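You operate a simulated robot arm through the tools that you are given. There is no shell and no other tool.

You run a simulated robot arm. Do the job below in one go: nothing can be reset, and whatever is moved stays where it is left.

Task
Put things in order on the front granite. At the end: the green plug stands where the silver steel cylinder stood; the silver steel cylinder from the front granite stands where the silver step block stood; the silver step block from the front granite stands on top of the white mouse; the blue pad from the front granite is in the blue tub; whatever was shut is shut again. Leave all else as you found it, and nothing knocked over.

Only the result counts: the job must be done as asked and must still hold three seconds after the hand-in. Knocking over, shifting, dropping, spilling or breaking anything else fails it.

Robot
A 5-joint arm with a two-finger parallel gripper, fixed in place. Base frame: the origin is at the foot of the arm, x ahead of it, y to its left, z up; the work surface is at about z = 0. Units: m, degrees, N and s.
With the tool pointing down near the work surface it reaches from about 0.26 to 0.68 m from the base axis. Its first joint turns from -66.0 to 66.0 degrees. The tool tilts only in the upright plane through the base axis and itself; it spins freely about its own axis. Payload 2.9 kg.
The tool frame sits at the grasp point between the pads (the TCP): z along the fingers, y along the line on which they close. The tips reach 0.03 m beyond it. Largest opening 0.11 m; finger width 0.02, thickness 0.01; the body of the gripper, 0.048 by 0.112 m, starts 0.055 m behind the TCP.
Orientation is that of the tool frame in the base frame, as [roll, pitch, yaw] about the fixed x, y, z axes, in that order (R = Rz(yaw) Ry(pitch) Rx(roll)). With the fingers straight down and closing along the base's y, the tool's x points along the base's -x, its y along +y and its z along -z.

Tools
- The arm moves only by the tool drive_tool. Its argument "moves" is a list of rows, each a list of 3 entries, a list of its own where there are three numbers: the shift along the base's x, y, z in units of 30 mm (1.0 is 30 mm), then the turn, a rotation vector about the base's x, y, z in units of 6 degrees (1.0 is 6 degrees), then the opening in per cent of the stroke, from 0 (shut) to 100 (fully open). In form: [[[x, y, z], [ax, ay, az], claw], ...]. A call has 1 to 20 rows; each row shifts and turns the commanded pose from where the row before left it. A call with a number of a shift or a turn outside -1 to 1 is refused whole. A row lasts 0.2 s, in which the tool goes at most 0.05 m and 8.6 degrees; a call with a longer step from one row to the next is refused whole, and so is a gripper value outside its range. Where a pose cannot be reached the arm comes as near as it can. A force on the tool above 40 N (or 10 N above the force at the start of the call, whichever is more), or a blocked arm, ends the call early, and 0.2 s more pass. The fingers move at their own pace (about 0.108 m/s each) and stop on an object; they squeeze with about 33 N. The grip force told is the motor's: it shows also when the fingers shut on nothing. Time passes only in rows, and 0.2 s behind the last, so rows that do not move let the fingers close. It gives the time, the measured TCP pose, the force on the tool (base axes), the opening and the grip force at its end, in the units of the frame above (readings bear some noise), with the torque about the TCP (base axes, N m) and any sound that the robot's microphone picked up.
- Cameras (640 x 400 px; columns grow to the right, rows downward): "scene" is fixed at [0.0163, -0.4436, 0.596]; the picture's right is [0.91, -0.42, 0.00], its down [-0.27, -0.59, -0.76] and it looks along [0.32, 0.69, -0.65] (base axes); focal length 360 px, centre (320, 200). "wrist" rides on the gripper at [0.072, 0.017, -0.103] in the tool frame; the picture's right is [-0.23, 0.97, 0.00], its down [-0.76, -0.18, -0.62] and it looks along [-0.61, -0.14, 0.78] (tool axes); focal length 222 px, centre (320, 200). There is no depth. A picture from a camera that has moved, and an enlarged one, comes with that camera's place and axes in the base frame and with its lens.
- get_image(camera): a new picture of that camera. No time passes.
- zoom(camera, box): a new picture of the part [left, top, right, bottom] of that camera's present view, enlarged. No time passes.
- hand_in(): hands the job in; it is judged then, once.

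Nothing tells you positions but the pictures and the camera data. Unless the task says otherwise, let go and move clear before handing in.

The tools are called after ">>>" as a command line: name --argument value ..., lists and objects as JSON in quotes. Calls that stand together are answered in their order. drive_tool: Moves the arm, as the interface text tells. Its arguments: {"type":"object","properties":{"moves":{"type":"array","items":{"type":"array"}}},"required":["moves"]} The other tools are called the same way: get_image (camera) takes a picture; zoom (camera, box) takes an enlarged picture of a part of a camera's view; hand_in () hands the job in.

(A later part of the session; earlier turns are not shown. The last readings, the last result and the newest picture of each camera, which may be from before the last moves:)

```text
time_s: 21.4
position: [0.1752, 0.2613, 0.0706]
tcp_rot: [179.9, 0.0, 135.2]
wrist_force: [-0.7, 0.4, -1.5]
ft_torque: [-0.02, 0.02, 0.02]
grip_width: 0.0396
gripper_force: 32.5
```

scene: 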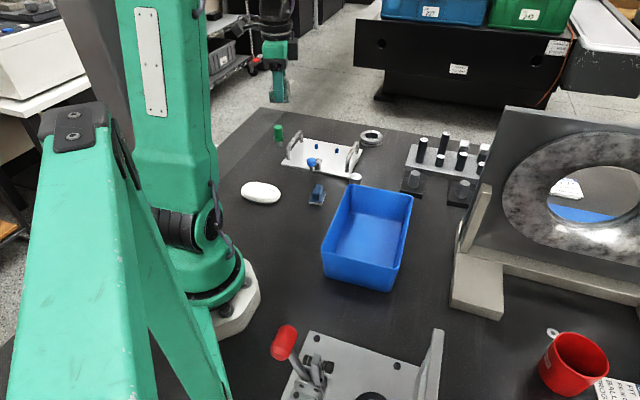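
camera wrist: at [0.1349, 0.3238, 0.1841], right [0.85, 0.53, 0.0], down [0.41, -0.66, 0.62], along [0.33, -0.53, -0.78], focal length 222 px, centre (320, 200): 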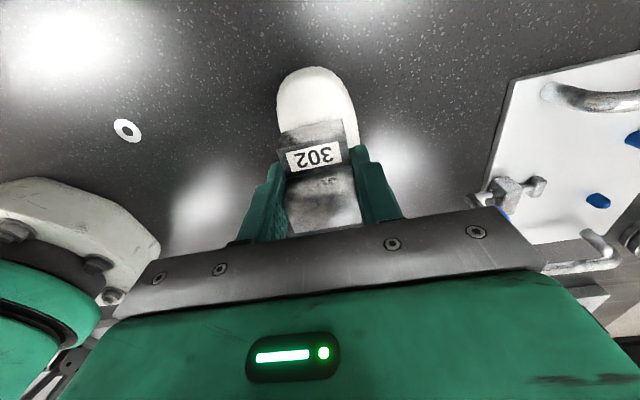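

>>> drive_tool --moves '[[[0, 0, -0.035], [0, 0, 0], 20], [[0, 0, 0], [0, 0, 0], 20]]'

>>> zoom --camera "wrist" --box '[260, 60, 380, 160]'

>>> zoom --camera "scene" --box '[247, 165, 287, 205]'

```text
time_s: 22.0
position: [0.176, 0.2614, 0.0702]
tcp_rot: [-180.0, 0.0, 135.1]
wrist_force: [-0.2, 0.2, -2.2]
ft_torque: [-0.02, 0.02, -0.03]
grip_width: 0.0396
gripper_force: 33.2
```

```text
4.00 times, centred on (320, 110) of wrist
camera zoom: at [0.1347, 0.3234, 0.1728], right [0.85, 0.53, 0.0], down [0.41, -0.66, 0.62], along [0.33, -0.53, -0.78], focal length 888 px, centre (320, 560)
```

zoom: 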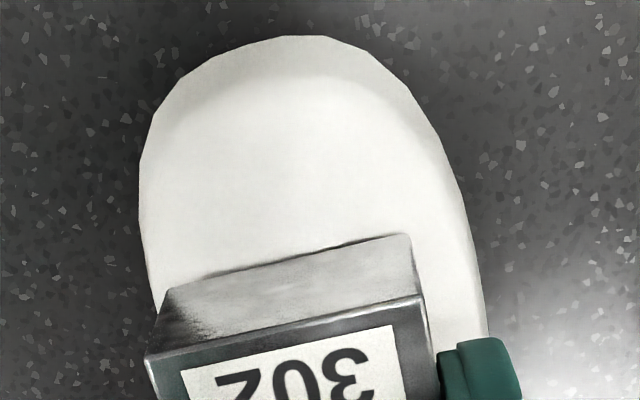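

```text
10.00 times, centred on (267, 185) of scene
camera zoom: at [0.0163, -0.4436, 0.596], right [0.91, -0.42, 0.0], down [-0.27, -0.59, -0.76], along [0.32, 0.69, -0.65], focal length 3596 px, centre (850, 350)
```

zoom: 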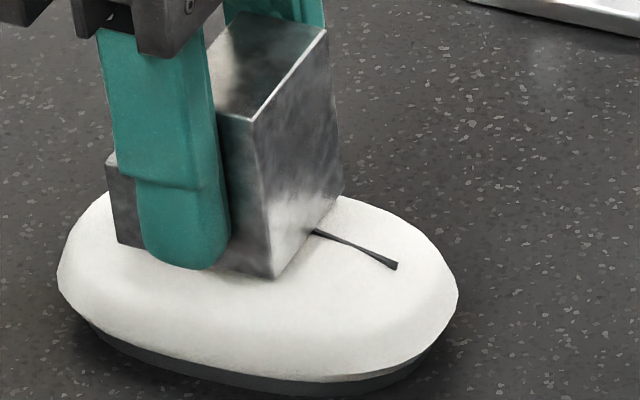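

The shadow has almost closed, so contact is close. One or two more small steps.

>>> drive_tool --moves '[[[0, 0, -0.03], [0, 0, 0], 20], [[0, 0, 0], [0, 0, 0], 20]]'

>>> drive_tool --moves '[[[0, 0, -0.03], [0, 0, 0], 20], [[0, 0, 0], [0, 0, 0], 20]]'

>>> zoom --camera "wrist" --box '[260, 60, 380, 160]'

>>> zoom --camera "scene" --box '[247, 165, 287, 205]'

```text
time_s: 22.6
position: [0.1751, 0.261, 0.0701]
tcp_rot: [180.0, 0.1, 135.2]
wrist_force: [-0.3, 0.2, -1.8]
ft_torque: [0.02, 0.01, 0.02]
grip_width: 0.0397
gripper_force: 32.7
```

```text
time_s: 23.2
position: [0.175, 0.2618, 0.0681]
tcp_rot: [179.9, 0.0, 135.1]
wrist_force: [-2.8, -4.5, 14.8]
ft_torque: [-0.15, 0.13, 0.0]
grip_width: 0.0396
gripper_force: 33.0
```

```text
4.00 times, centred on (320, 110) of wrist
camera zoom: at [0.1349, 0.3236, 0.1715], right [0.85, 0.53, 0.0], down [0.41, -0.66, 0.62], along [0.33, -0.53, -0.78], focal length 888 px, centre (320, 560)
```

zoom: 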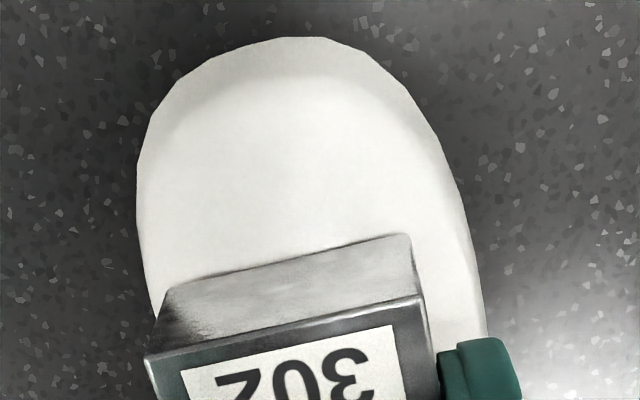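

```text
10.00 times, centred on (267, 185) of scene
camera zoom: at [0.0162, -0.4437, 0.5959], right [0.91, -0.42, 0.0], down [-0.27, -0.59, -0.76], along [0.32, 0.69, -0.65], focal length 3596 px, centre (850, 350)
```

zoom: 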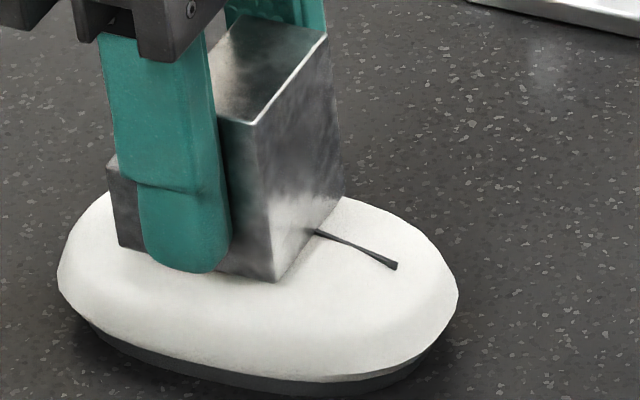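

Contact is made: about +16 N, with almost no torque, so the push is centred under the hand. I'll ease up 0.5 mm and open just a little to see whether the block rests level.

>>> drive_tool --moves '[[[0, 0, 0.02], [0, 0, 0], 20], [[0, 0, 0], [0, 0, 0], 20]]'

>>> drive_tool --moves '[[[0, 0, 0], [0, 0, 0], 38], [[0, 0, 0], [0, 0, 0], 40], [[0, 0, 0], [0, 0, 0], 42], [[0, 0, 0], [0, 0, 0], 42], [[0, 0, 0], [0, 0, 0], 42]]'

>>> zoom --camera "scene" --box '[247, 165, 287, 205]'

>>> zoom --camera "wrist" --box '[240, 60, 400, 240]'

```text
time_s: 23.8
position: [0.1762, 0.262, 0.0693]
tcp_rot: [-179.9, 0.0, 135.1]
wrist_force: [-2.6, 0.1, 7.0]
ft_torque: [0.04, 0.13, -0.01]
grip_width: 0.0396
gripper_force: 33.1
```

```text
time_s: 25.0
position: [0.176, 0.2609, 0.0695]
tcp_rot: [180.0, 0.0, 135.1]
wrist_force: [-0.7, 0.1, 0.5]
ft_torque: [-0.02, 0.02, 0.0]
grip_width: 0.0462
gripper_force: 0.1
```

```text
10.00 times, centred on (267, 185) of scene
camera zoom: at [0.0163, -0.4436, 0.596], right [0.91, -0.42, 0.0], down [-0.27, -0.59, -0.76], along [0.32, 0.69, -0.65], focal length 3596 px, centre (850, 350)
```

zoom: 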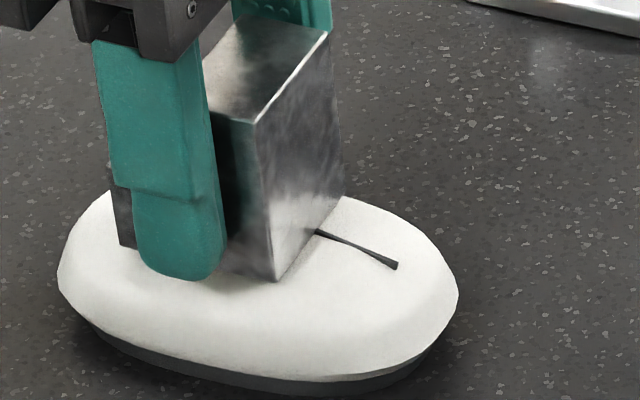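

```text
2.22 times, centred on (320, 150) of wrist
camera zoom: at [0.135, 0.3234, 0.1716], right [0.85, 0.53, 0.0], down [0.41, -0.66, 0.62], along [0.33, -0.53, -0.78], focal length 494 px, centre (320, 311)
```

zoom: 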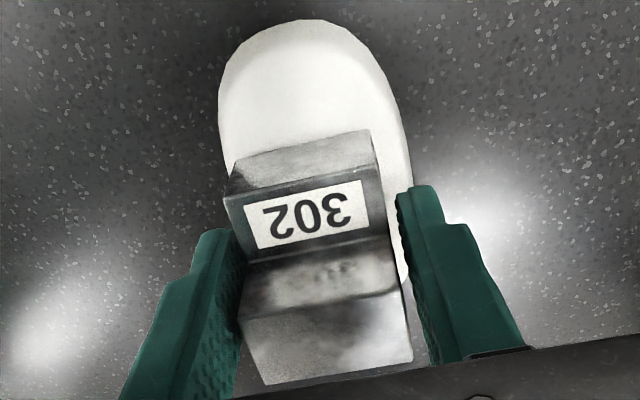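

The block stays upright with the fingers slightly open. I'll open further in stages and look again.

>>> drive_tool --moves '[[[0, 0, 0], [0, 0, 0], 46], [[0, 0, 0], [0, 0, 0], 50], [[0, 0, 0], [0, 0, 0], 50], [[0, 0, 0], [0, 0, 0], 50], [[0, 0, 0], [0, 0, 0], 50]]'

>>> zoom --camera "scene" --box '[247, 165, 287, 205]'

>>> zoom --camera "wrist" --box '[240, 60, 400, 240]'

```text
time_s: 26.2
position: [0.1767, 0.2618, 0.0679]
tcp_rot: [-180.0, 0.0, 135.1]
wrist_force: [0.5, 0.0, -0.2]
ft_torque: [-0.01, -0.01, 0.0]
grip_width: 0.0549
gripper_force: 0.1
```

```text
10.00 times, centred on (267, 185) of scene
camera zoom: at [0.0163, -0.4436, 0.596], right [0.91, -0.42, 0.0], down [-0.27, -0.59, -0.76], along [0.32, 0.69, -0.65], focal length 3596 px, centre (850, 350)
```

zoom: 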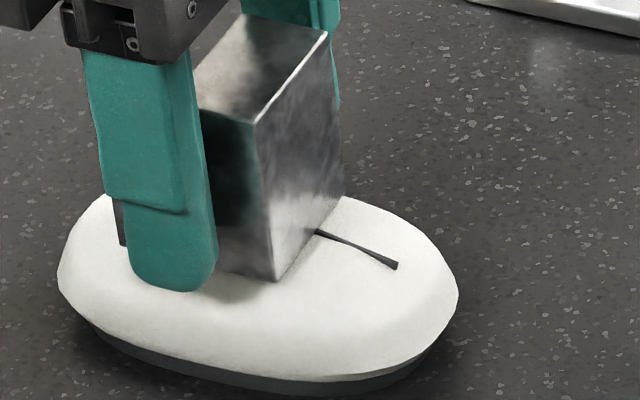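

```text
2.22 times, centred on (320, 150) of wrist
camera zoom: at [0.135, 0.3234, 0.1716], right [0.85, 0.53, 0.0], down [0.41, -0.66, 0.62], along [0.33, -0.53, -0.78], focal length 494 px, centre (320, 311)
```

zoom: 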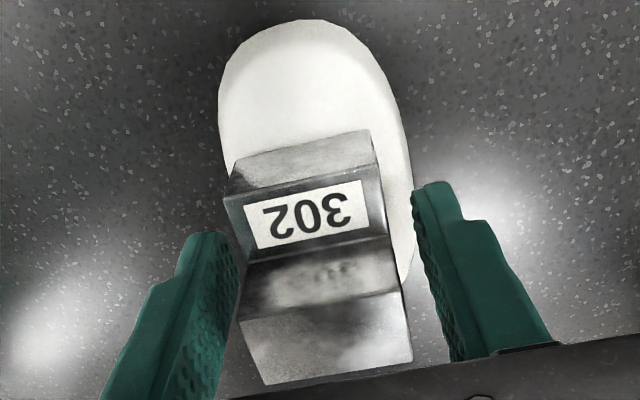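

The block stands freely and didn't move. I'll open wider and rise straight up.

>>> drive_tool --moves '[[[0, 0, 0], [0, 0, 0], 65], [[0, 0, 0], [0, 0, 0], 80], [[0, 0, 0], [0, 0, 0], 90], [[0, 0, 0.3], [0, 0, 0], 90], [[0, 0, 0.6], [0, 0, 0], 90], [[0, 0, 0.8], [0, 0, 0], 90], [[0, 0, 1], [0, 0, 0], 90], [[0, 0, 1], [0, 0, 0], 90], [[0, 0, 1], [0, 0, 0], 90], [[0, 0, 1], [0, 0, 0], 90], [[0, 0, 0], [0, 0, 0], 90]]'

>>> zoom --camera "scene" --box '[220, 110, 320, 220]'

>>> get_image --camera "wrist"

```text
time_s: 28.6
position: [0.1765, 0.2614, 0.2391]
tcp_rot: [180.0, -0.1, 135.2]
wrist_force: [-0.2, 0.1, 0.3]
ft_torque: [-0.01, 0.03, 0.02]
grip_width: 0.0989
gripper_force: 0.0
```

```text
3.64 times, centred on (270, 165) of scene
camera zoom: at [0.0162, -0.4436, 0.596], right [0.91, -0.42, 0.0], down [-0.27, -0.59, -0.76], along [0.32, 0.69, -0.65], focal length 1308 px, centre (502, 327)
```

zoom: 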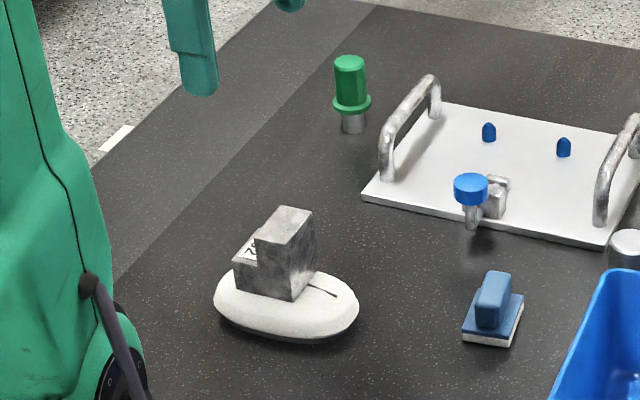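

```text
taken
camera wrist: at [0.1353, 0.3234, 0.3429], right [0.85, 0.53, 0.0], down [0.41, -0.66, 0.62], along [0.33, -0.53, -0.78], focal length 222 px, centre (320, 200)
```

wrist: 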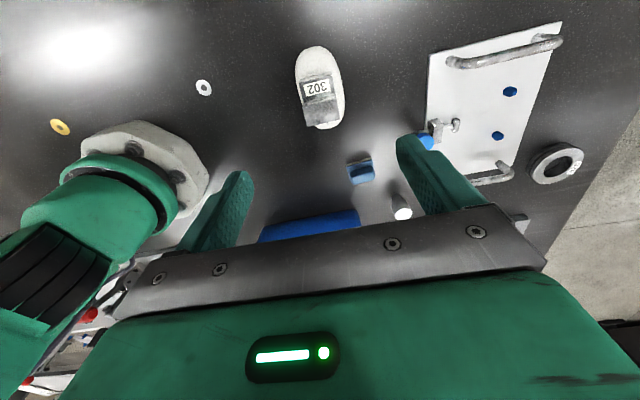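

The step block stands on the mouse. Next is the steel cylinder, so I'll hover over it near (0.40, 0.18) and look down.

>>> drive_tool --moves '[[[0.848, -0.2975, 0], [0, 0, 0.9375], 100], [[0.848, -0.2975, 0], [0, 0, 0.9375], 100], [[0.848, -0.2975, 0], [0, 0, 0.9375], 100], [[0.848, -0.2975, 0], [0, 0, 0.9375], 100], [[0.848, -0.2975, 0], [0, 0, 0.9375], 100], [[0.848, -0.2975, 0], [0, 0, 0.9375], 100], [[0.848, -0.2975, 0], [0, 0, 0.9375], 100], [[0.848, -0.2975, 0], [0, 0, 0.9375], 100], [[0, 0, 0], [0, 0, 0], 100]]'

>>> get_image --camera "wrist"

>>> zoom --camera "wrist" --box '[220, 0, 440, 160]'

```text
time_s: 30.6
position: [0.3795, 0.1899, 0.2399]
tcp_rot: [-180.0, 0.0, -179.7]
wrist_force: [0.3, -0.5, -0.2]
ft_torque: [0.0, 0.0, -0.03]
grip_width: 0.1101
gripper_force: 0.0
```

```text
taken
camera wrist: at [0.3062, 0.2056, 0.343], right [0.22, 0.97, 0.0], down [0.76, -0.18, 0.62], along [0.61, -0.14, -0.78], focal length 222 px, centre (320, 200)
```

wrist: 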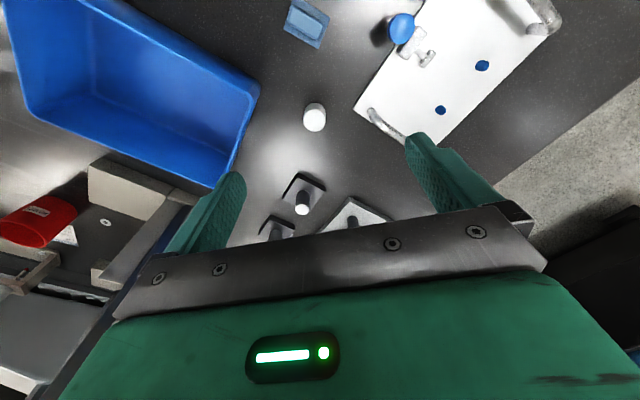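

```text
2.50 times, centred on (330, 80) of wrist
camera zoom: at [0.3062, 0.2056, 0.343], right [0.22, 0.97, 0.0], down [0.76, -0.18, 0.62], along [0.61, -0.14, -0.78], focal length 555 px, centre (295, 500)
```

zoom: 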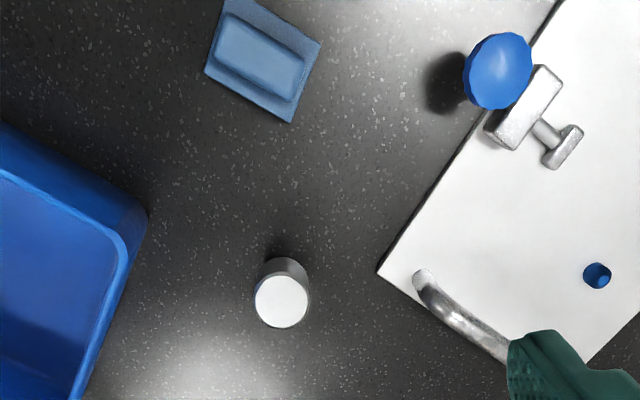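

The cylinder stands near (0.402, 0.177), about 3 cm in diameter and 5 cm tall, with the tub corner on one side and the white plate's corner on the other. I'll zoom in from both cameras to measure it better.

>>> zoom --camera "wrist" --box '[290, 85, 340, 135]'

>>> zoom --camera "scene" --box '[340, 168, 372, 190]'

>>> zoom --camera "scene" --box '[300, 120, 420, 300]'

```text
8.00 times, centred on (315, 110) of wrist
camera zoom: at [0.3062, 0.2056, 0.343], right [0.22, 0.97, 0.0], down [0.76, -0.18, 0.62], along [0.61, -0.14, -0.78], focal length 1777 px, centre (360, 920)
```

zoom: 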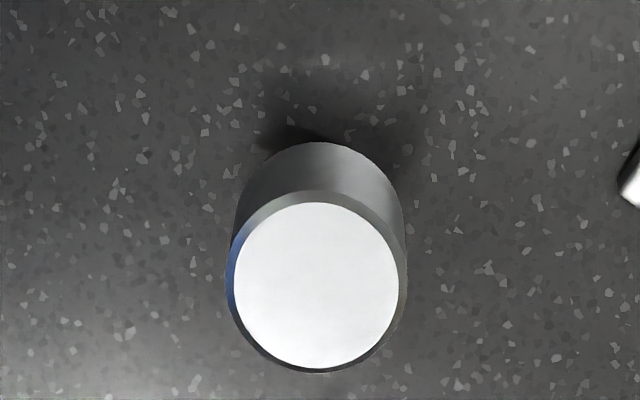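

```text
16.00 times, centred on (356, 179) of scene
camera zoom: at [0.0163, -0.4436, 0.596], right [0.91, -0.42, 0.0], down [-0.27, -0.59, -0.76], along [0.32, 0.69, -0.65], focal length 5754 px, centre (-256, 536)
```

zoom: 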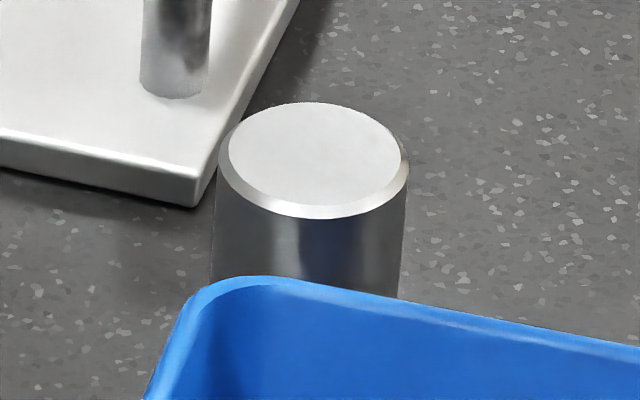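

```text
2.22 times, centred on (360, 210) of scene
camera zoom: at [0.0163, -0.4436, 0.596], right [0.91, -0.42, 0.0], down [-0.27, -0.59, -0.76], along [0.32, 0.69, -0.65], focal length 799 px, centre (231, 178)
```

zoom: 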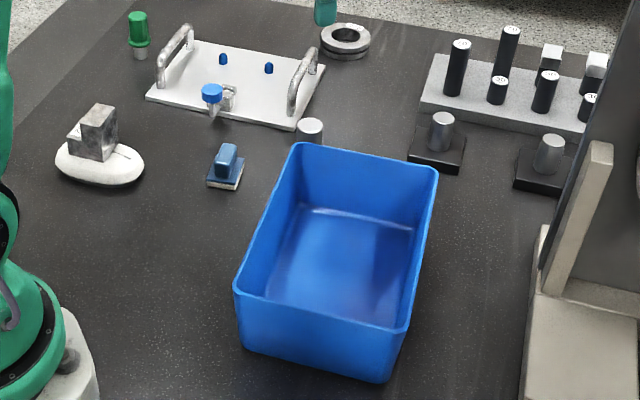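

The top triangulates to (0.4016, 0.1765) at z ≈ 0.055, but its lower edge doesn't fit a cylinder of that height standing on the granite. I'll back the hand off to get a more oblique view of its foot.

>>> drive_tool --moves '[[[-0.907, 0.21, 0], [0, 0, 0], 100], [[-0.907, 0.21, 0], [0, 0, 0], 100], [[-0.907, 0.21, 0], [0, 0, 0], 100], [[-0.907, 0.21, 0], [0, 0, 0], 100], [[-0.907, 0.21, 0], [0, 0, 0], 100], [[0, 0, 0], [0, 0, 0], 100]]'

>>> get_image --camera "wrist"

>>> zoom --camera "wrist" --box '[270, 130, 370, 220]'

```text
time_s: 32.0
position: [0.2427, 0.222, 0.2401]
tcp_rot: [180.0, 0.0, -179.8]
wrist_force: [0.0, -0.8, 0.6]
ft_torque: [0.0, 0.02, 0.01]
grip_width: 0.1101
gripper_force: 0.0
```

```text
taken
camera wrist: at [0.1694, 0.2377, 0.3429], right [0.23, 0.97, 0.0], down [0.76, -0.18, 0.62], along [0.61, -0.14, -0.78], focal length 222 px, centre (320, 200)
```

wrist: 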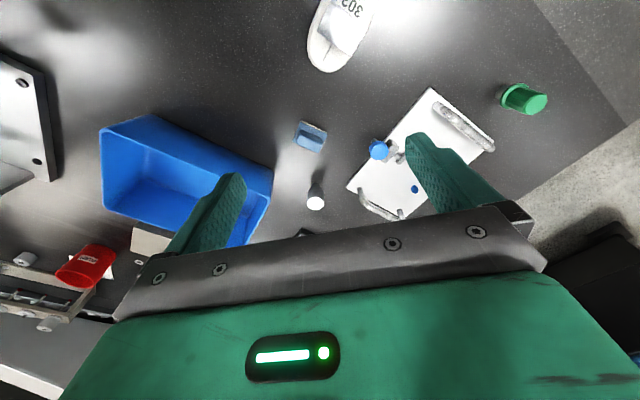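

```text
4.44 times, centred on (320, 175) of wrist
camera zoom: at [0.1694, 0.2377, 0.3429], right [0.23, 0.97, 0.0], down [0.76, -0.18, 0.62], along [0.61, -0.14, -0.78], focal length 987 px, centre (320, 311)
```

zoom: 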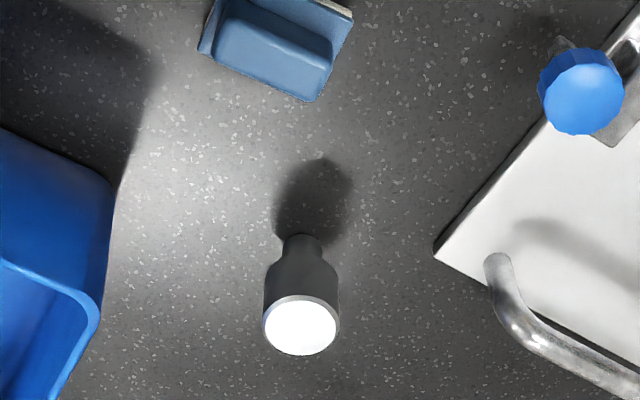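

The "cylinder" has a wide head (about 30 mm across, z from 0.028 to 0.055) on a narrow stem, so it must be gripped by the head and kept upright. I'll turn the fingers to close along 135°, which is clear of the tub, pad and plate, and hover at z = 0.13 above it.

>>> drive_tool --moves '[[[0.667, -0.186, 0], [0, 0, 0.9375], 75], [[0.667, -0.186, 0], [0, 0, 0.9375], 75], [[0.667, -0.186, 0], [0, 0, 0.9375], 75], [[0.667, -0.186, 0], [0, 0, 0.9375], 75], [[0.667, -0.186, 0], [0, 0, 0.9375], 75], [[0.667, -0.186, 0], [0, 0, 0.9375], 75], [[0.667, -0.186, 0], [0, 0, 0.9375], 75], [[0.667, -0.186, 0], [0, 0, 0.9375], 75], [[0, 0, -0.9], [0, 0, 0], 75], [[0, 0, -0.9], [0, 0, 0], 75], [[0, 0, -0.9], [0, 0, 0], 75], [[0, 0, -0.9], [0, 0, 0], 75], [[0, 0, 0], [0, 0, 0], 75]]'

>>> get_image --camera "wrist"

>>> zoom --camera "wrist" --box '[270, 80, 370, 170]'

>>> zoom --camera "scene" --box '[300, 80, 440, 220]'

```text
time_s: 34.8
position: [0.4027, 0.177, 0.1331]
tcp_rot: [179.9, 0.1, -134.9]
wrist_force: [-0.7, -0.2, 0.4]
ft_torque: [0.0, -0.01, -0.03]
grip_width: 0.0828
gripper_force: 0.1
```

```text
taken
camera wrist: at [0.3381, 0.1367, 0.235], right [-0.53, 0.85, 0.0], down [0.66, 0.41, 0.62], along [0.53, 0.33, -0.78], focal length 222 px, centre (320, 200)
```

wrist: 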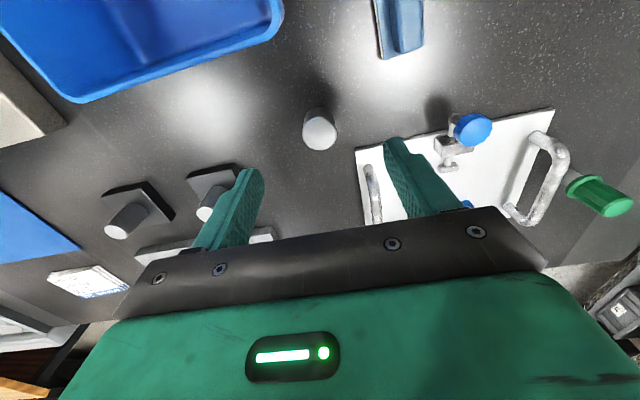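

```text
4.44 times, centred on (320, 125) of wrist
camera zoom: at [0.3381, 0.1367, 0.235], right [-0.53, 0.85, 0.0], down [0.66, 0.41, 0.62], along [0.53, 0.33, -0.78], focal length 987 px, centre (320, 533)
```

zoom: 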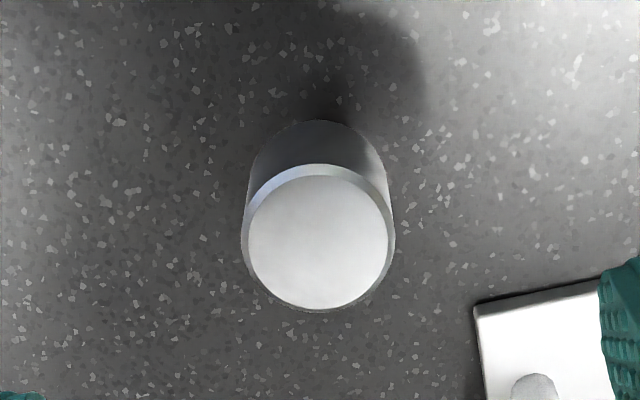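

```text
2.86 times, centred on (370, 150) of scene
camera zoom: at [0.0163, -0.4436, 0.596], right [0.91, -0.42, 0.0], down [-0.27, -0.59, -0.76], along [0.32, 0.69, -0.65], focal length 1028 px, centre (177, 343)
```

zoom: 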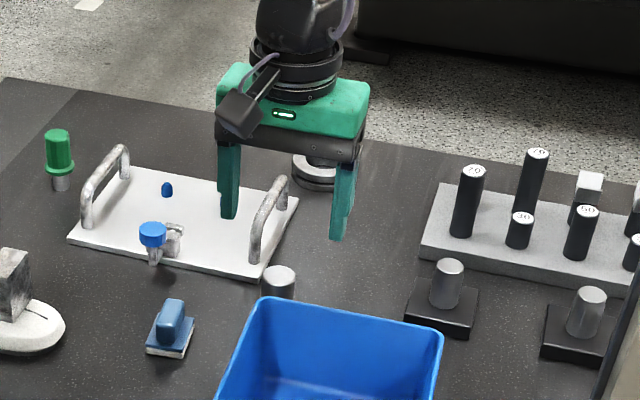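

The hand is centred over the cylinder: both estimates agree on (0.401, 0.1755) within a millimetre. I'll descend to the head height (TCP z = 0.042) with the fingers at 75%.

>>> drive_tool --moves '[[[0, 0, -0.8], [0, 0, 0], 75], [[0, 0, -0.8], [0, 0, 0], 75], [[0, 0, -0.8], [0, 0, 0], 75], [[0, 0, -0.6], [0, 0, 0], 75], [[0, 0, 0], [0, 0, 0], 75]]'

>>> get_image --camera "wrist"

>>> zoom --camera "scene" --box '[300, 100, 420, 220]'

```text
time_s: 36.0
position: [0.4029, 0.1765, 0.0415]
tcp_rot: [179.9, 0.0, -135.0]
wrist_force: [-0.1, 0.0, 0.6]
ft_torque: [-0.01, 0.01, -0.01]
grip_width: 0.0823
gripper_force: 0.0
```

```text
taken
camera wrist: at [0.338, 0.1372, 0.1442], right [-0.53, 0.85, 0.0], down [0.66, 0.41, 0.62], along [0.53, 0.33, -0.78], focal length 222 px, centre (320, 200)
```

wrist: 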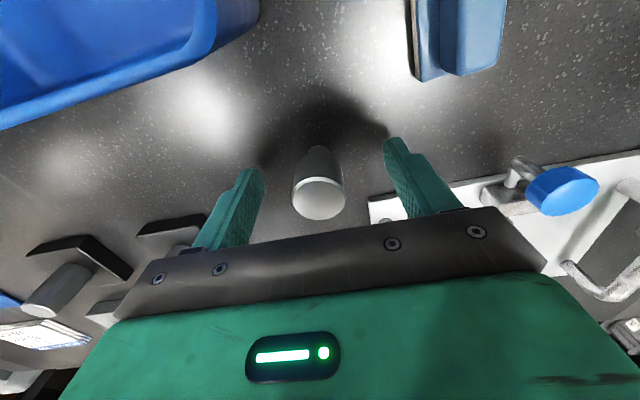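

```text
3.33 times, centred on (360, 160) of scene
camera zoom: at [0.0163, -0.4436, 0.596], right [0.91, -0.42, 0.0], down [-0.27, -0.59, -0.76], along [0.32, 0.69, -0.65], focal length 1199 px, centre (187, 333)
```

zoom: 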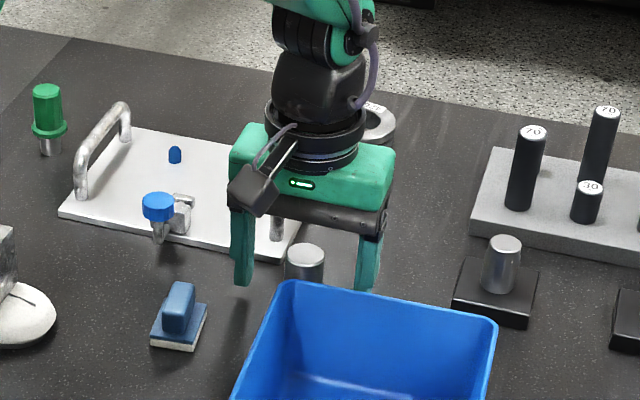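

The cylinder's head sits centred between the fingers. I'll close slowly so it isn't knocked.

>>> drive_tool --moves '[[[0, 0, 0], [0, 0, 0], 60], [[0, 0, 0], [0, 0, 0], 48], [[0, 0, 0], [0, 0, 0], 40], [[0, 0, 0], [0, 0, 0], 36], [[0, 0, 0], [0, 0, 0], 33], [[0, 0, 0], [0, 0, 0], 31], [[0, 0, 0], [0, 0, 0], 29], [[0, 0, 0], [0, 0, 0], 27], [[0, 0, 0], [0, 0, 0], 25], [[0, 0, 0], [0, 0, 0], 20], [[0, 0, 0], [0, 0, 0], 12], [[0, 0, 0], [0, 0, 0], 12]]'

>>> get_image --camera "wrist"

>>> zoom --camera "scene" --box '[330, 140, 390, 200]'

```text
time_s: 38.6
position: [0.4015, 0.1778, 0.0423]
tcp_rot: [-180.0, 0.0, -135.0]
wrist_force: [0.2, -0.6, 0.2]
ft_torque: [0.01, -0.04, -0.02]
grip_width: 0.0295
gripper_force: 33.0
```

```text
taken
camera wrist: at [0.3382, 0.1372, 0.1446], right [-0.53, 0.85, 0.0], down [0.66, 0.41, 0.62], along [0.53, 0.33, -0.78], focal length 222 px, centre (320, 200)
```

wrist: 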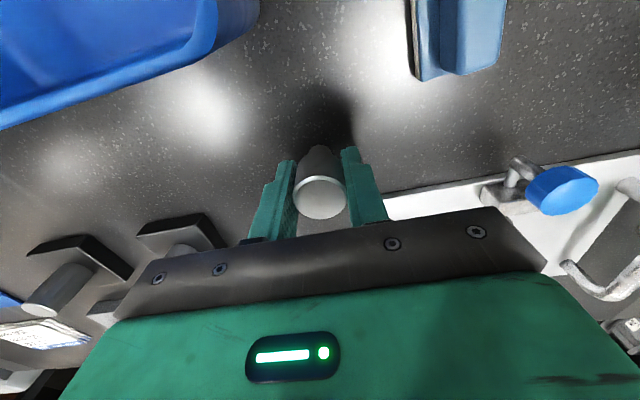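

```text
6.67 times, centred on (360, 170) of scene
camera zoom: at [0.0162, -0.4436, 0.596], right [0.91, -0.42, 0.0], down [-0.27, -0.59, -0.76], along [0.32, 0.69, -0.65], focal length 2398 px, centre (53, 400)
```

zoom: 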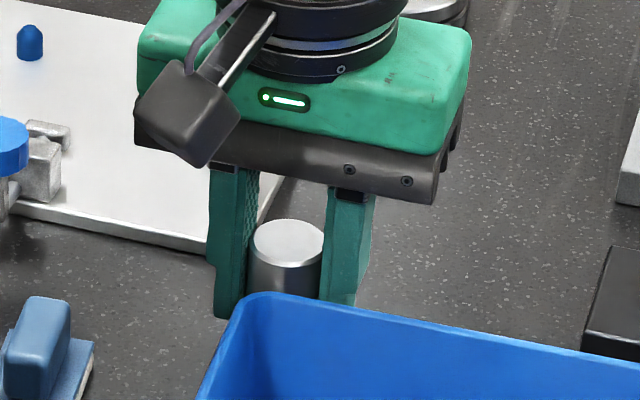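

The cylinder is gripped (opening 0.0295 m). I'll lift straight up.

>>> drive_tool --moves '[[[0, 0, 0.2], [0, 0, 0], 12], [[0, 0, 0.5], [0, 0, 0], 12], [[0, 0, 0.9], [0, 0, 0], 12], [[0, 0, 1], [0, 0, 0], 12], [[0, 0, 1], [0, 0, 0], 12], [[0, 0, 1], [0, 0, 0], 12], [[0, 0, 1], [0, 0, 0], 12], [[0, 0, 1], [0, 0, 0], 12], [[0, 0, 0], [0, 0, 0], 12]]'

>>> get_image --camera "wrist"

>>> get_image --camera "scene"

```text
time_s: 40.6
position: [0.4029, 0.1752, 0.2405]
tcp_rot: [180.0, 0.0, -135.0]
wrist_force: [0.0, 0.1, -2.0]
ft_torque: [-0.02, -0.01, 0.02]
grip_width: 0.0296
gripper_force: 32.9
```

```text
taken
camera wrist: at [0.3387, 0.136, 0.3429], right [-0.53, 0.85, 0.0], down [0.66, 0.41, 0.62], along [0.53, 0.33, -0.78], focal length 222 px, centre (320, 200)
```

wrist: 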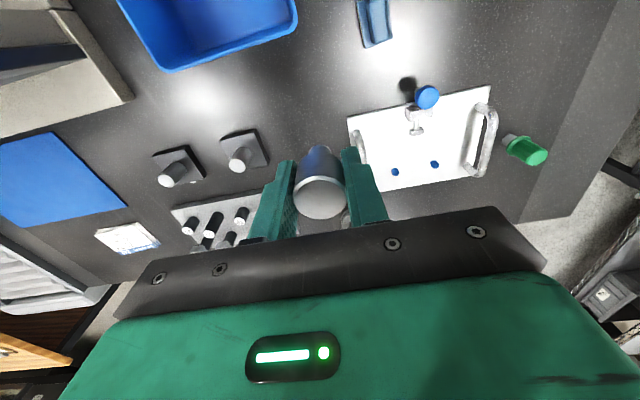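

```text
taken
```

scene: 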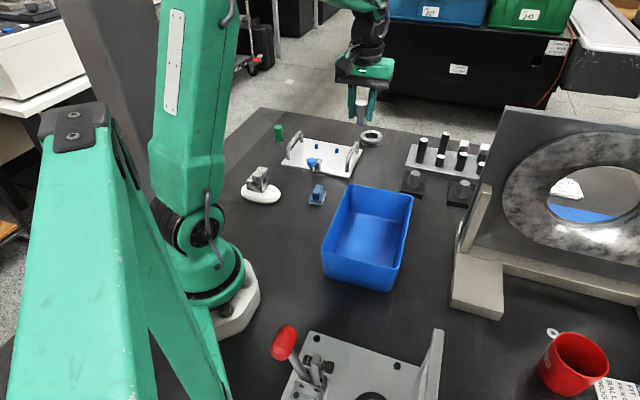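

Holding the cylinder, I'll swing to the step block's old spot at (0.304, -0.205), turning the hand slightly so the camera mount stays away from the clamp plate.

>>> drive_tool --moves '[[[-0.2324, -0.905, 0], [0, 0, -0.1786], 12], [[-0.2324, -0.905, 0], [0, 0, -0.1786], 12], [[-0.2324, -0.905, 0], [0, 0, -0.1786], 12], [[-0.2324, -0.905, 0], [0, 0, -0.1786], 12], [[-0.2324, -0.905, 0], [0, 0, -0.1786], 12], [[-0.2324, -0.905, 0], [0, 0, -0.1786], 12], [[-0.2324, -0.905, 0], [0, 0, -0.1786], 12], [[-0.2324, -0.905, 0], [0, 0, -0.1786], 12], [[-0.2324, -0.905, 0], [0, 0, -0.1786], 12], [[-0.2324, -0.905, 0], [0, 0, -0.1786], 12], [[-0.2324, -0.905, 0], [0, 0, -0.1786], 12], [[-0.2324, -0.905, 0], [0, 0, -0.1786], 12], [[-0.2324, -0.905, 0], [0, 0, -0.1786], 12], [[-0.2324, -0.905, 0], [0, 0, -0.1786], 12], [[0, 0, 0], [0, 0, 0], 12], [[0, 0, 0], [0, 0, 0], 12]]'

>>> get_image --camera "wrist"

>>> get_image --camera "scene"

```text
time_s: 44.0
position: [0.3042, -0.2042, 0.241]
tcp_rot: [-180.0, 0.0, -149.9]
wrist_force: [-0.8, -0.1, -2.6]
ft_torque: [0.0, 0.02, -0.03]
grip_width: 0.0294
gripper_force: 33.1
```

```text
taken
camera wrist: at [0.2327, -0.2266, 0.3428], right [-0.29, 0.96, 0.0], down [0.75, 0.23, 0.62], along [0.6, 0.18, -0.78], focal length 222 px, centre (320, 200)
```

wrist: 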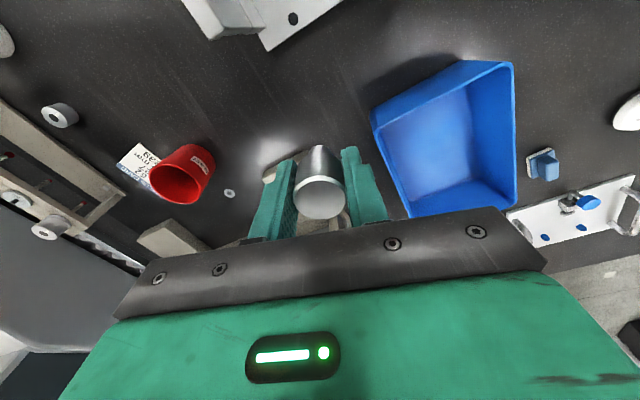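

```text
taken
```

scene: 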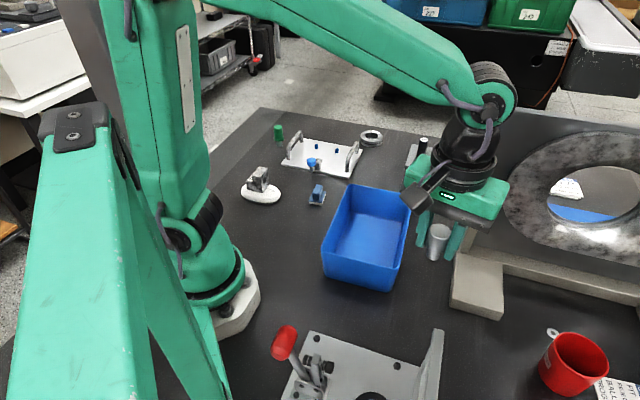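

The hand is at (0.3035, -0.2052), on target. I'll check that the cylinder hangs straight, then lower to just above the granite.

>>> zoom --camera "scene" --box '[400, 200, 480, 280]'

>>> drive_tool --moves '[[[0, 0, -0.8], [0, 0, 0], 12], [[0, 0, -0.8], [0, 0, 0], 12], [[0, 0, -0.8], [0, 0, 0], 12], [[0, 0, -0.8], [0, 0, 0], 12], [[0, 0, -0.8], [0, 0, 0], 12], [[0, 0, -0.8], [0, 0, 0], 12], [[0, 0, -0.8], [0, 0, 0], 12], [[0, 0, -0.5], [0, 0, 0], 12], [[0, 0, -0.2], [0, 0, 0], 12], [[0, 0, 0], [0, 0, 0], 12]]'

>>> get_image --camera "wrist"

>>> zoom --camera "scene" --box '[370, 260, 460, 350]'

```text
5.00 times, centred on (440, 240) of scene
camera zoom: at [0.0163, -0.4436, 0.596], right [0.91, -0.42, 0.0], down [-0.27, -0.59, -0.76], along [0.32, 0.69, -0.65], focal length 1798 px, centre (-280, 0)
```

zoom: 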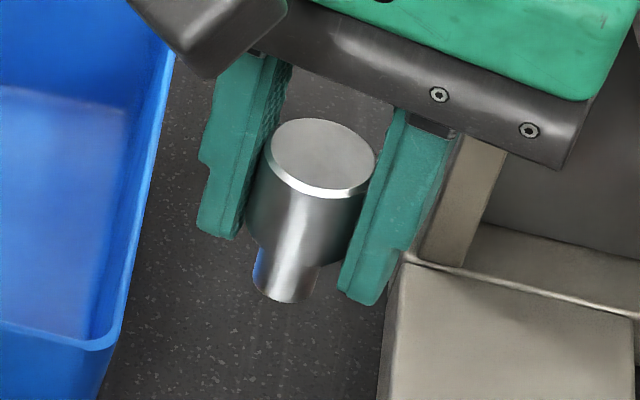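

```text
time_s: 46.2
position: [0.3045, -0.2041, 0.0501]
tcp_rot: [180.0, -0.1, -149.9]
wrist_force: [0.0, -0.2, -3.0]
ft_torque: [-0.02, 0.01, 0.01]
grip_width: 0.0291
gripper_force: 32.9
```

```text
taken
camera wrist: at [0.2324, -0.2263, 0.1532], right [-0.29, 0.96, 0.0], down [0.75, 0.23, 0.62], along [0.6, 0.18, -0.78], focal length 222 px, centre (320, 200)
```

wrist: 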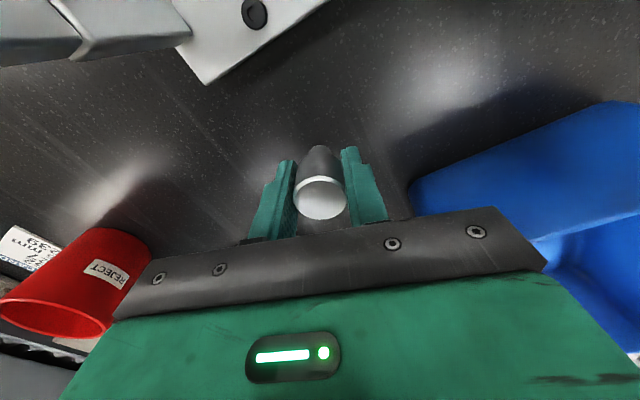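

```text
4.44 times, centred on (415, 305) of scene
camera zoom: at [0.0163, -0.4436, 0.596], right [0.91, -0.42, 0.0], down [-0.27, -0.59, -0.76], along [0.32, 0.69, -0.65], focal length 1598 px, centre (-102, -267)
```

zoom: 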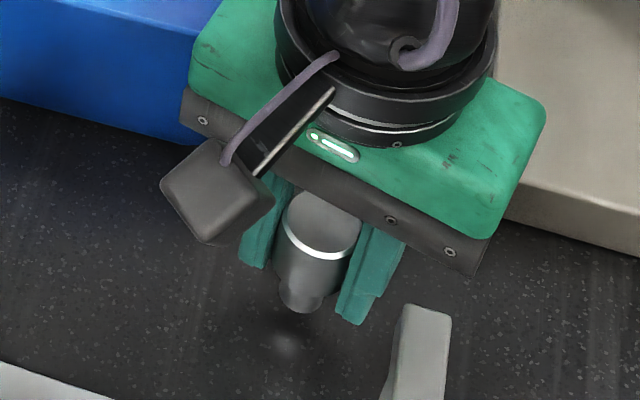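

The cylinder is about 9 mm above the granite, on the right spot. I'll lower gently until contact.

>>> drive_tool --moves '[[[0, 0, -0.1], [0, 0, 0], 12], [[0, 0, -0.1], [0, 0, 0], 12], [[0, 0, 0], [0, 0, 0], 12]]'

>>> drive_tool --moves '[[[0, 0, -0.04], [0, 0, 0], 12], [[0, 0, 0], [0, 0, 0], 12]]'

>>> drive_tool --moves '[[[0, 0, -0.03], [0, 0, 0], 12], [[0, 0, 0], [0, 0, 0], 12]]'

```text
time_s: 47.0
position: [0.3053, -0.2047, 0.0449]
tcp_rot: [-180.0, 0.1, -149.8]
wrist_force: [-0.2, 0.3, -2.9]
ft_torque: [0.01, -0.03, 0.01]
grip_width: 0.0294
gripper_force: 33.4
```

```text
time_s: 47.6
position: [0.306, -0.2052, 0.043]
tcp_rot: [-180.0, -0.1, -150.0]
wrist_force: [0.4, -0.4, -1.7]
ft_torque: [0.03, -0.03, 0.01]
grip_width: 0.0292
gripper_force: 32.6
```

```text
time_s: 48.2
position: [0.3056, -0.2045, 0.0434]
tcp_rot: [180.0, 0.0, -149.9]
wrist_force: [0.9, -0.4, -1.9]
ft_torque: [0.0, 0.0, 0.05]
grip_width: 0.0292
gripper_force: 32.7
```

No contact yet; a few half-millimetre steps more.

>>> drive_tool --moves '[[[0, 0, -0.02], [0, 0, 0], 12], [[0, 0, 0], [0, 0, 0], 12]]'

>>> drive_tool --moves '[[[0, 0, -0.02], [0, 0, 0], 12], [[0, 0, 0], [0, 0, 0], 12]]'

```text
time_s: 48.8
position: [0.304, -0.2039, 0.0424]
tcp_rot: [180.0, 0.0, -149.9]
wrist_force: [-0.6, 0.0, -2.0]
ft_torque: [-0.02, -0.01, 0.02]
grip_width: 0.0293
gripper_force: 32.8
```

```text
time_s: 49.4
position: [0.3032, -0.2046, 0.0413]
tcp_rot: [-180.0, -0.1, -150.0]
wrist_force: [-3.0, 6.6, 15.3]
ft_torque: [0.26, 0.1, 0.0]
grip_width: 0.0295
gripper_force: 32.9
```

Contact is made at about +17 N. I'll ease up slightly and open the fingers slowly.

>>> drive_tool --moves '[[[0, 0, 0.025], [0, 0, 0], 12], [[0, 0, 0], [0, 0, 0], 12]]'

>>> drive_tool --moves '[[[0, 0, 0], [0, 0, 0], 24], [[0, 0, 0], [0, 0, 0], 27], [[0, 0, 0], [0, 0, 0], 29], [[0, 0, 0], [0, 0, 0], 31], [[0, 0, 0], [0, 0, 0], 34], [[0, 0, 0], [0, 0, 0], 34]]'

>>> zoom --camera "wrist" --box '[250, 110, 390, 240]'

>>> zoom --camera "scene" --box '[385, 285, 455, 345]'

```text
time_s: 50.0
position: [0.3045, -0.2053, 0.0418]
tcp_rot: [179.9, 0.0, -150.0]
wrist_force: [-0.9, -0.2, -2.1]
ft_torque: [-0.01, -0.03, 0.04]
grip_width: 0.0296
gripper_force: 32.8
```

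```text
time_s: 51.4
position: [0.3056, -0.2037, 0.0429]
tcp_rot: [-180.0, -0.1, -149.9]
wrist_force: [-0.1, -0.6, 0.7]
ft_torque: [0.02, 0.04, 0.0]
grip_width: 0.037
gripper_force: 0.1
```

```text
3.08 times, centred on (320, 175) of wrist
camera zoom: at [0.2326, -0.2267, 0.1451], right [-0.29, 0.96, 0.0], down [0.75, 0.23, 0.62], along [0.6, 0.18, -0.78], focal length 684 px, centre (320, 277)
```

zoom: 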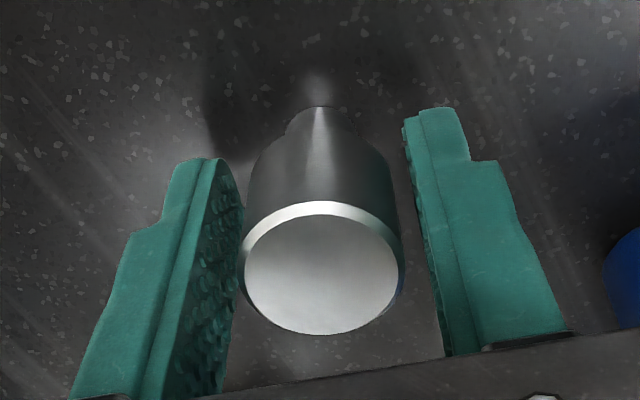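

```text
6.67 times, centred on (420, 315) of scene
camera zoom: at [0.0163, -0.4436, 0.596], right [0.91, -0.42, 0.0], down [-0.27, -0.59, -0.76], along [0.32, 0.69, -0.65], focal length 2398 px, centre (-347, -567)
```

zoom: 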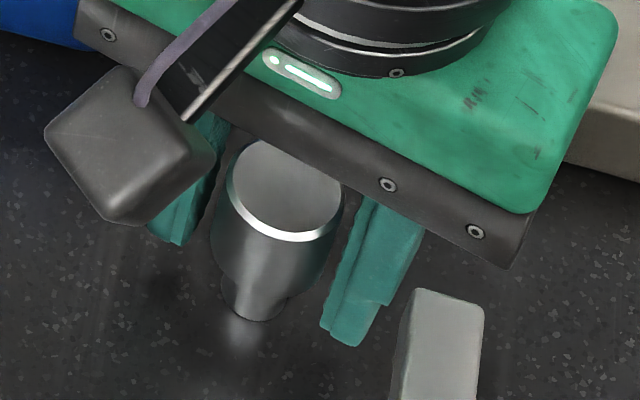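

The cylinder stands on its own. I'll open wider and lift straight up.

>>> drive_tool --moves '[[[0, 0, 0], [0, 0, 0], 40], [[0, 0, 0], [0, 0, 0], 50], [[0, 0, 0], [0, 0, 0], 65], [[0, 0, 0], [0, 0, 0], 75], [[0, 0, 0.3], [0, 0, 0], 75], [[0, 0, 0.7], [0, 0, 0], 75], [[0, 0, 1], [0, 0, 0], 75], [[0, 0, 1], [0, 0, 0], 75], [[0, 0, 1], [0, 0, 0], 75], [[0, 0, 1], [0, 0, 0], 75], [[0, 0, 1], [0, 0, 0], 75], [[0, 0, 0.6], [0, 0, 0], 75], [[0, 0, 0], [0, 0, 0], 75]]'

>>> get_image --camera "scene"

>>> zoom --camera "scene" --box '[370, 280, 460, 350]'

>>> zoom --camera "wrist" --box '[270, 50, 370, 140]'

```text
time_s: 54.2
position: [0.3045, -0.203, 0.2403]
tcp_rot: [179.9, 0.0, -149.9]
wrist_force: [0.6, 0.7, 0.0]
ft_torque: [0.01, -0.03, 0.0]
grip_width: 0.0824
gripper_force: 0.0
```

```text
taken
```

scene: 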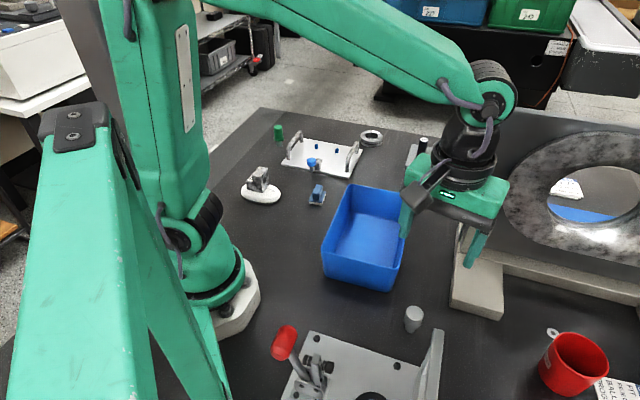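

```text
5.71 times, centred on (415, 315) of scene
camera zoom: at [0.0162, -0.4436, 0.596], right [0.91, -0.42, 0.0], down [-0.27, -0.59, -0.76], along [0.32, 0.69, -0.65], focal length 2055 px, centre (-223, -457)
```

zoom: 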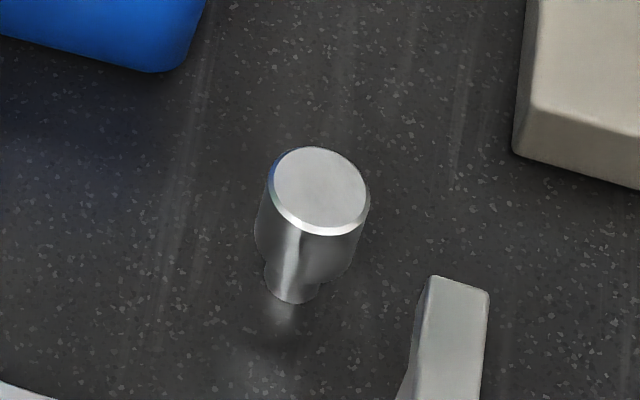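

```text
4.44 times, centred on (320, 95) of wrist
camera zoom: at [0.2329, -0.226, 0.3442], right [-0.29, 0.96, 0.0], down [0.75, 0.23, 0.62], along [0.6, 0.18, -0.78], focal length 987 px, centre (320, 667)
```

zoom: 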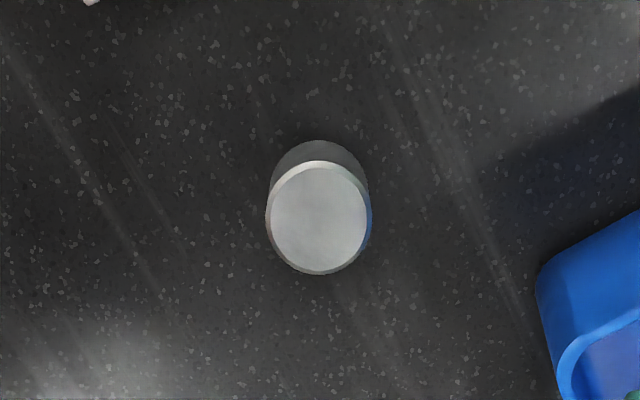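

The cylinder stands at about (0.304, -0.2055), where the block was. Now the green plug near (0.304, 0.476): I'll swing there high up, turning the fingers to close parallel to the white plate's handle.

>>> drive_tool --moves '[[[0.3, 0.95, 0], [0, 0, -0.608], 75], [[0.3, 0.95, 0], [0, 0, -0.608], 75], [[0.3, 0.95, 0], [0, 0, -0.608], 75], [[0.3, 0.95, 0], [0, 0, -0.608], 75], [[0.3, 0.95, 0], [0, 0, -0.608], 75], [[0, 0.97, 0], [0, 0, -0.608], 75], [[0, 0.97, 0], [0, 0, -0.608], 75], [[0, 0.97, 0], [0, 0, -0.608], 75], [[0, 0.97, 0], [0, 0, -0.608], 75], [[0, 0.97, 0], [0, 0, -0.608], 75], [[0, 0.97, 0], [0, 0, -0.608], 75], [[0, 0.97, 0], [0, 0, -0.608], 75], [[0, 0.97, 0], [0, 0, -0.608], 75], [[0, 0.97, 0], [0, 0, -0.608], 75], [[0, 0.97, 0], [0, 0, -0.608], 75], [[-0.3, 0.95, 0], [0, 0, -0.608], 75], [[-0.3, 0.95, 0], [0, 0, -0.608], 75], [[-0.3, 0.95, 0], [0, 0, -0.608], 75], [[-0.3, 0.95, 0], [0, 0, -0.608], 75], [[-0.3, 0.95, 0], [0, 0, -0.608], 75]]'

>>> get_image --camera "wrist"

>>> get_image --camera "scene"

```text
time_s: 58.4
position: [0.3038, 0.3718, 0.2399]
tcp_rot: [-180.0, 0.0, 137.0]
wrist_force: [0.6, 0.4, -0.1]
ft_torque: [0.0, -0.02, -0.02]
grip_width: 0.0826
gripper_force: 0.1
```

```text
taken
camera wrist: at [0.2614, 0.4335, 0.3428], right [0.83, 0.56, 0.0], down [0.44, -0.65, 0.62], along [0.35, -0.52, -0.78], focal length 222 px, centre (320, 200)
```

wrist: 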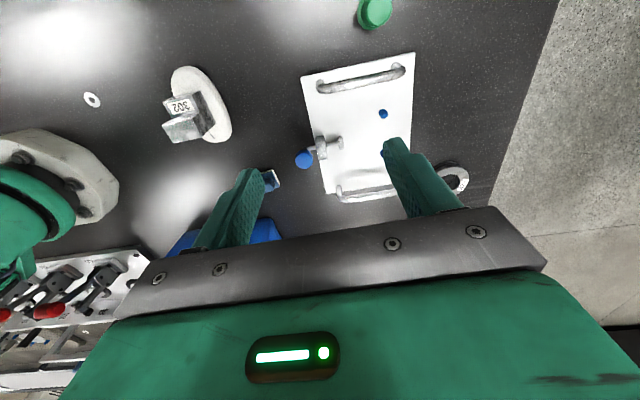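

```text
taken
```

scene: 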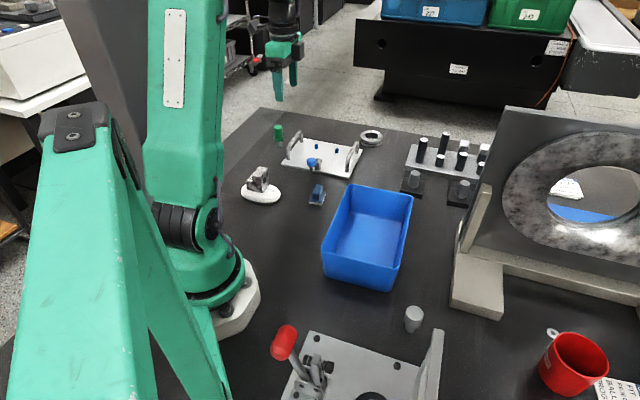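

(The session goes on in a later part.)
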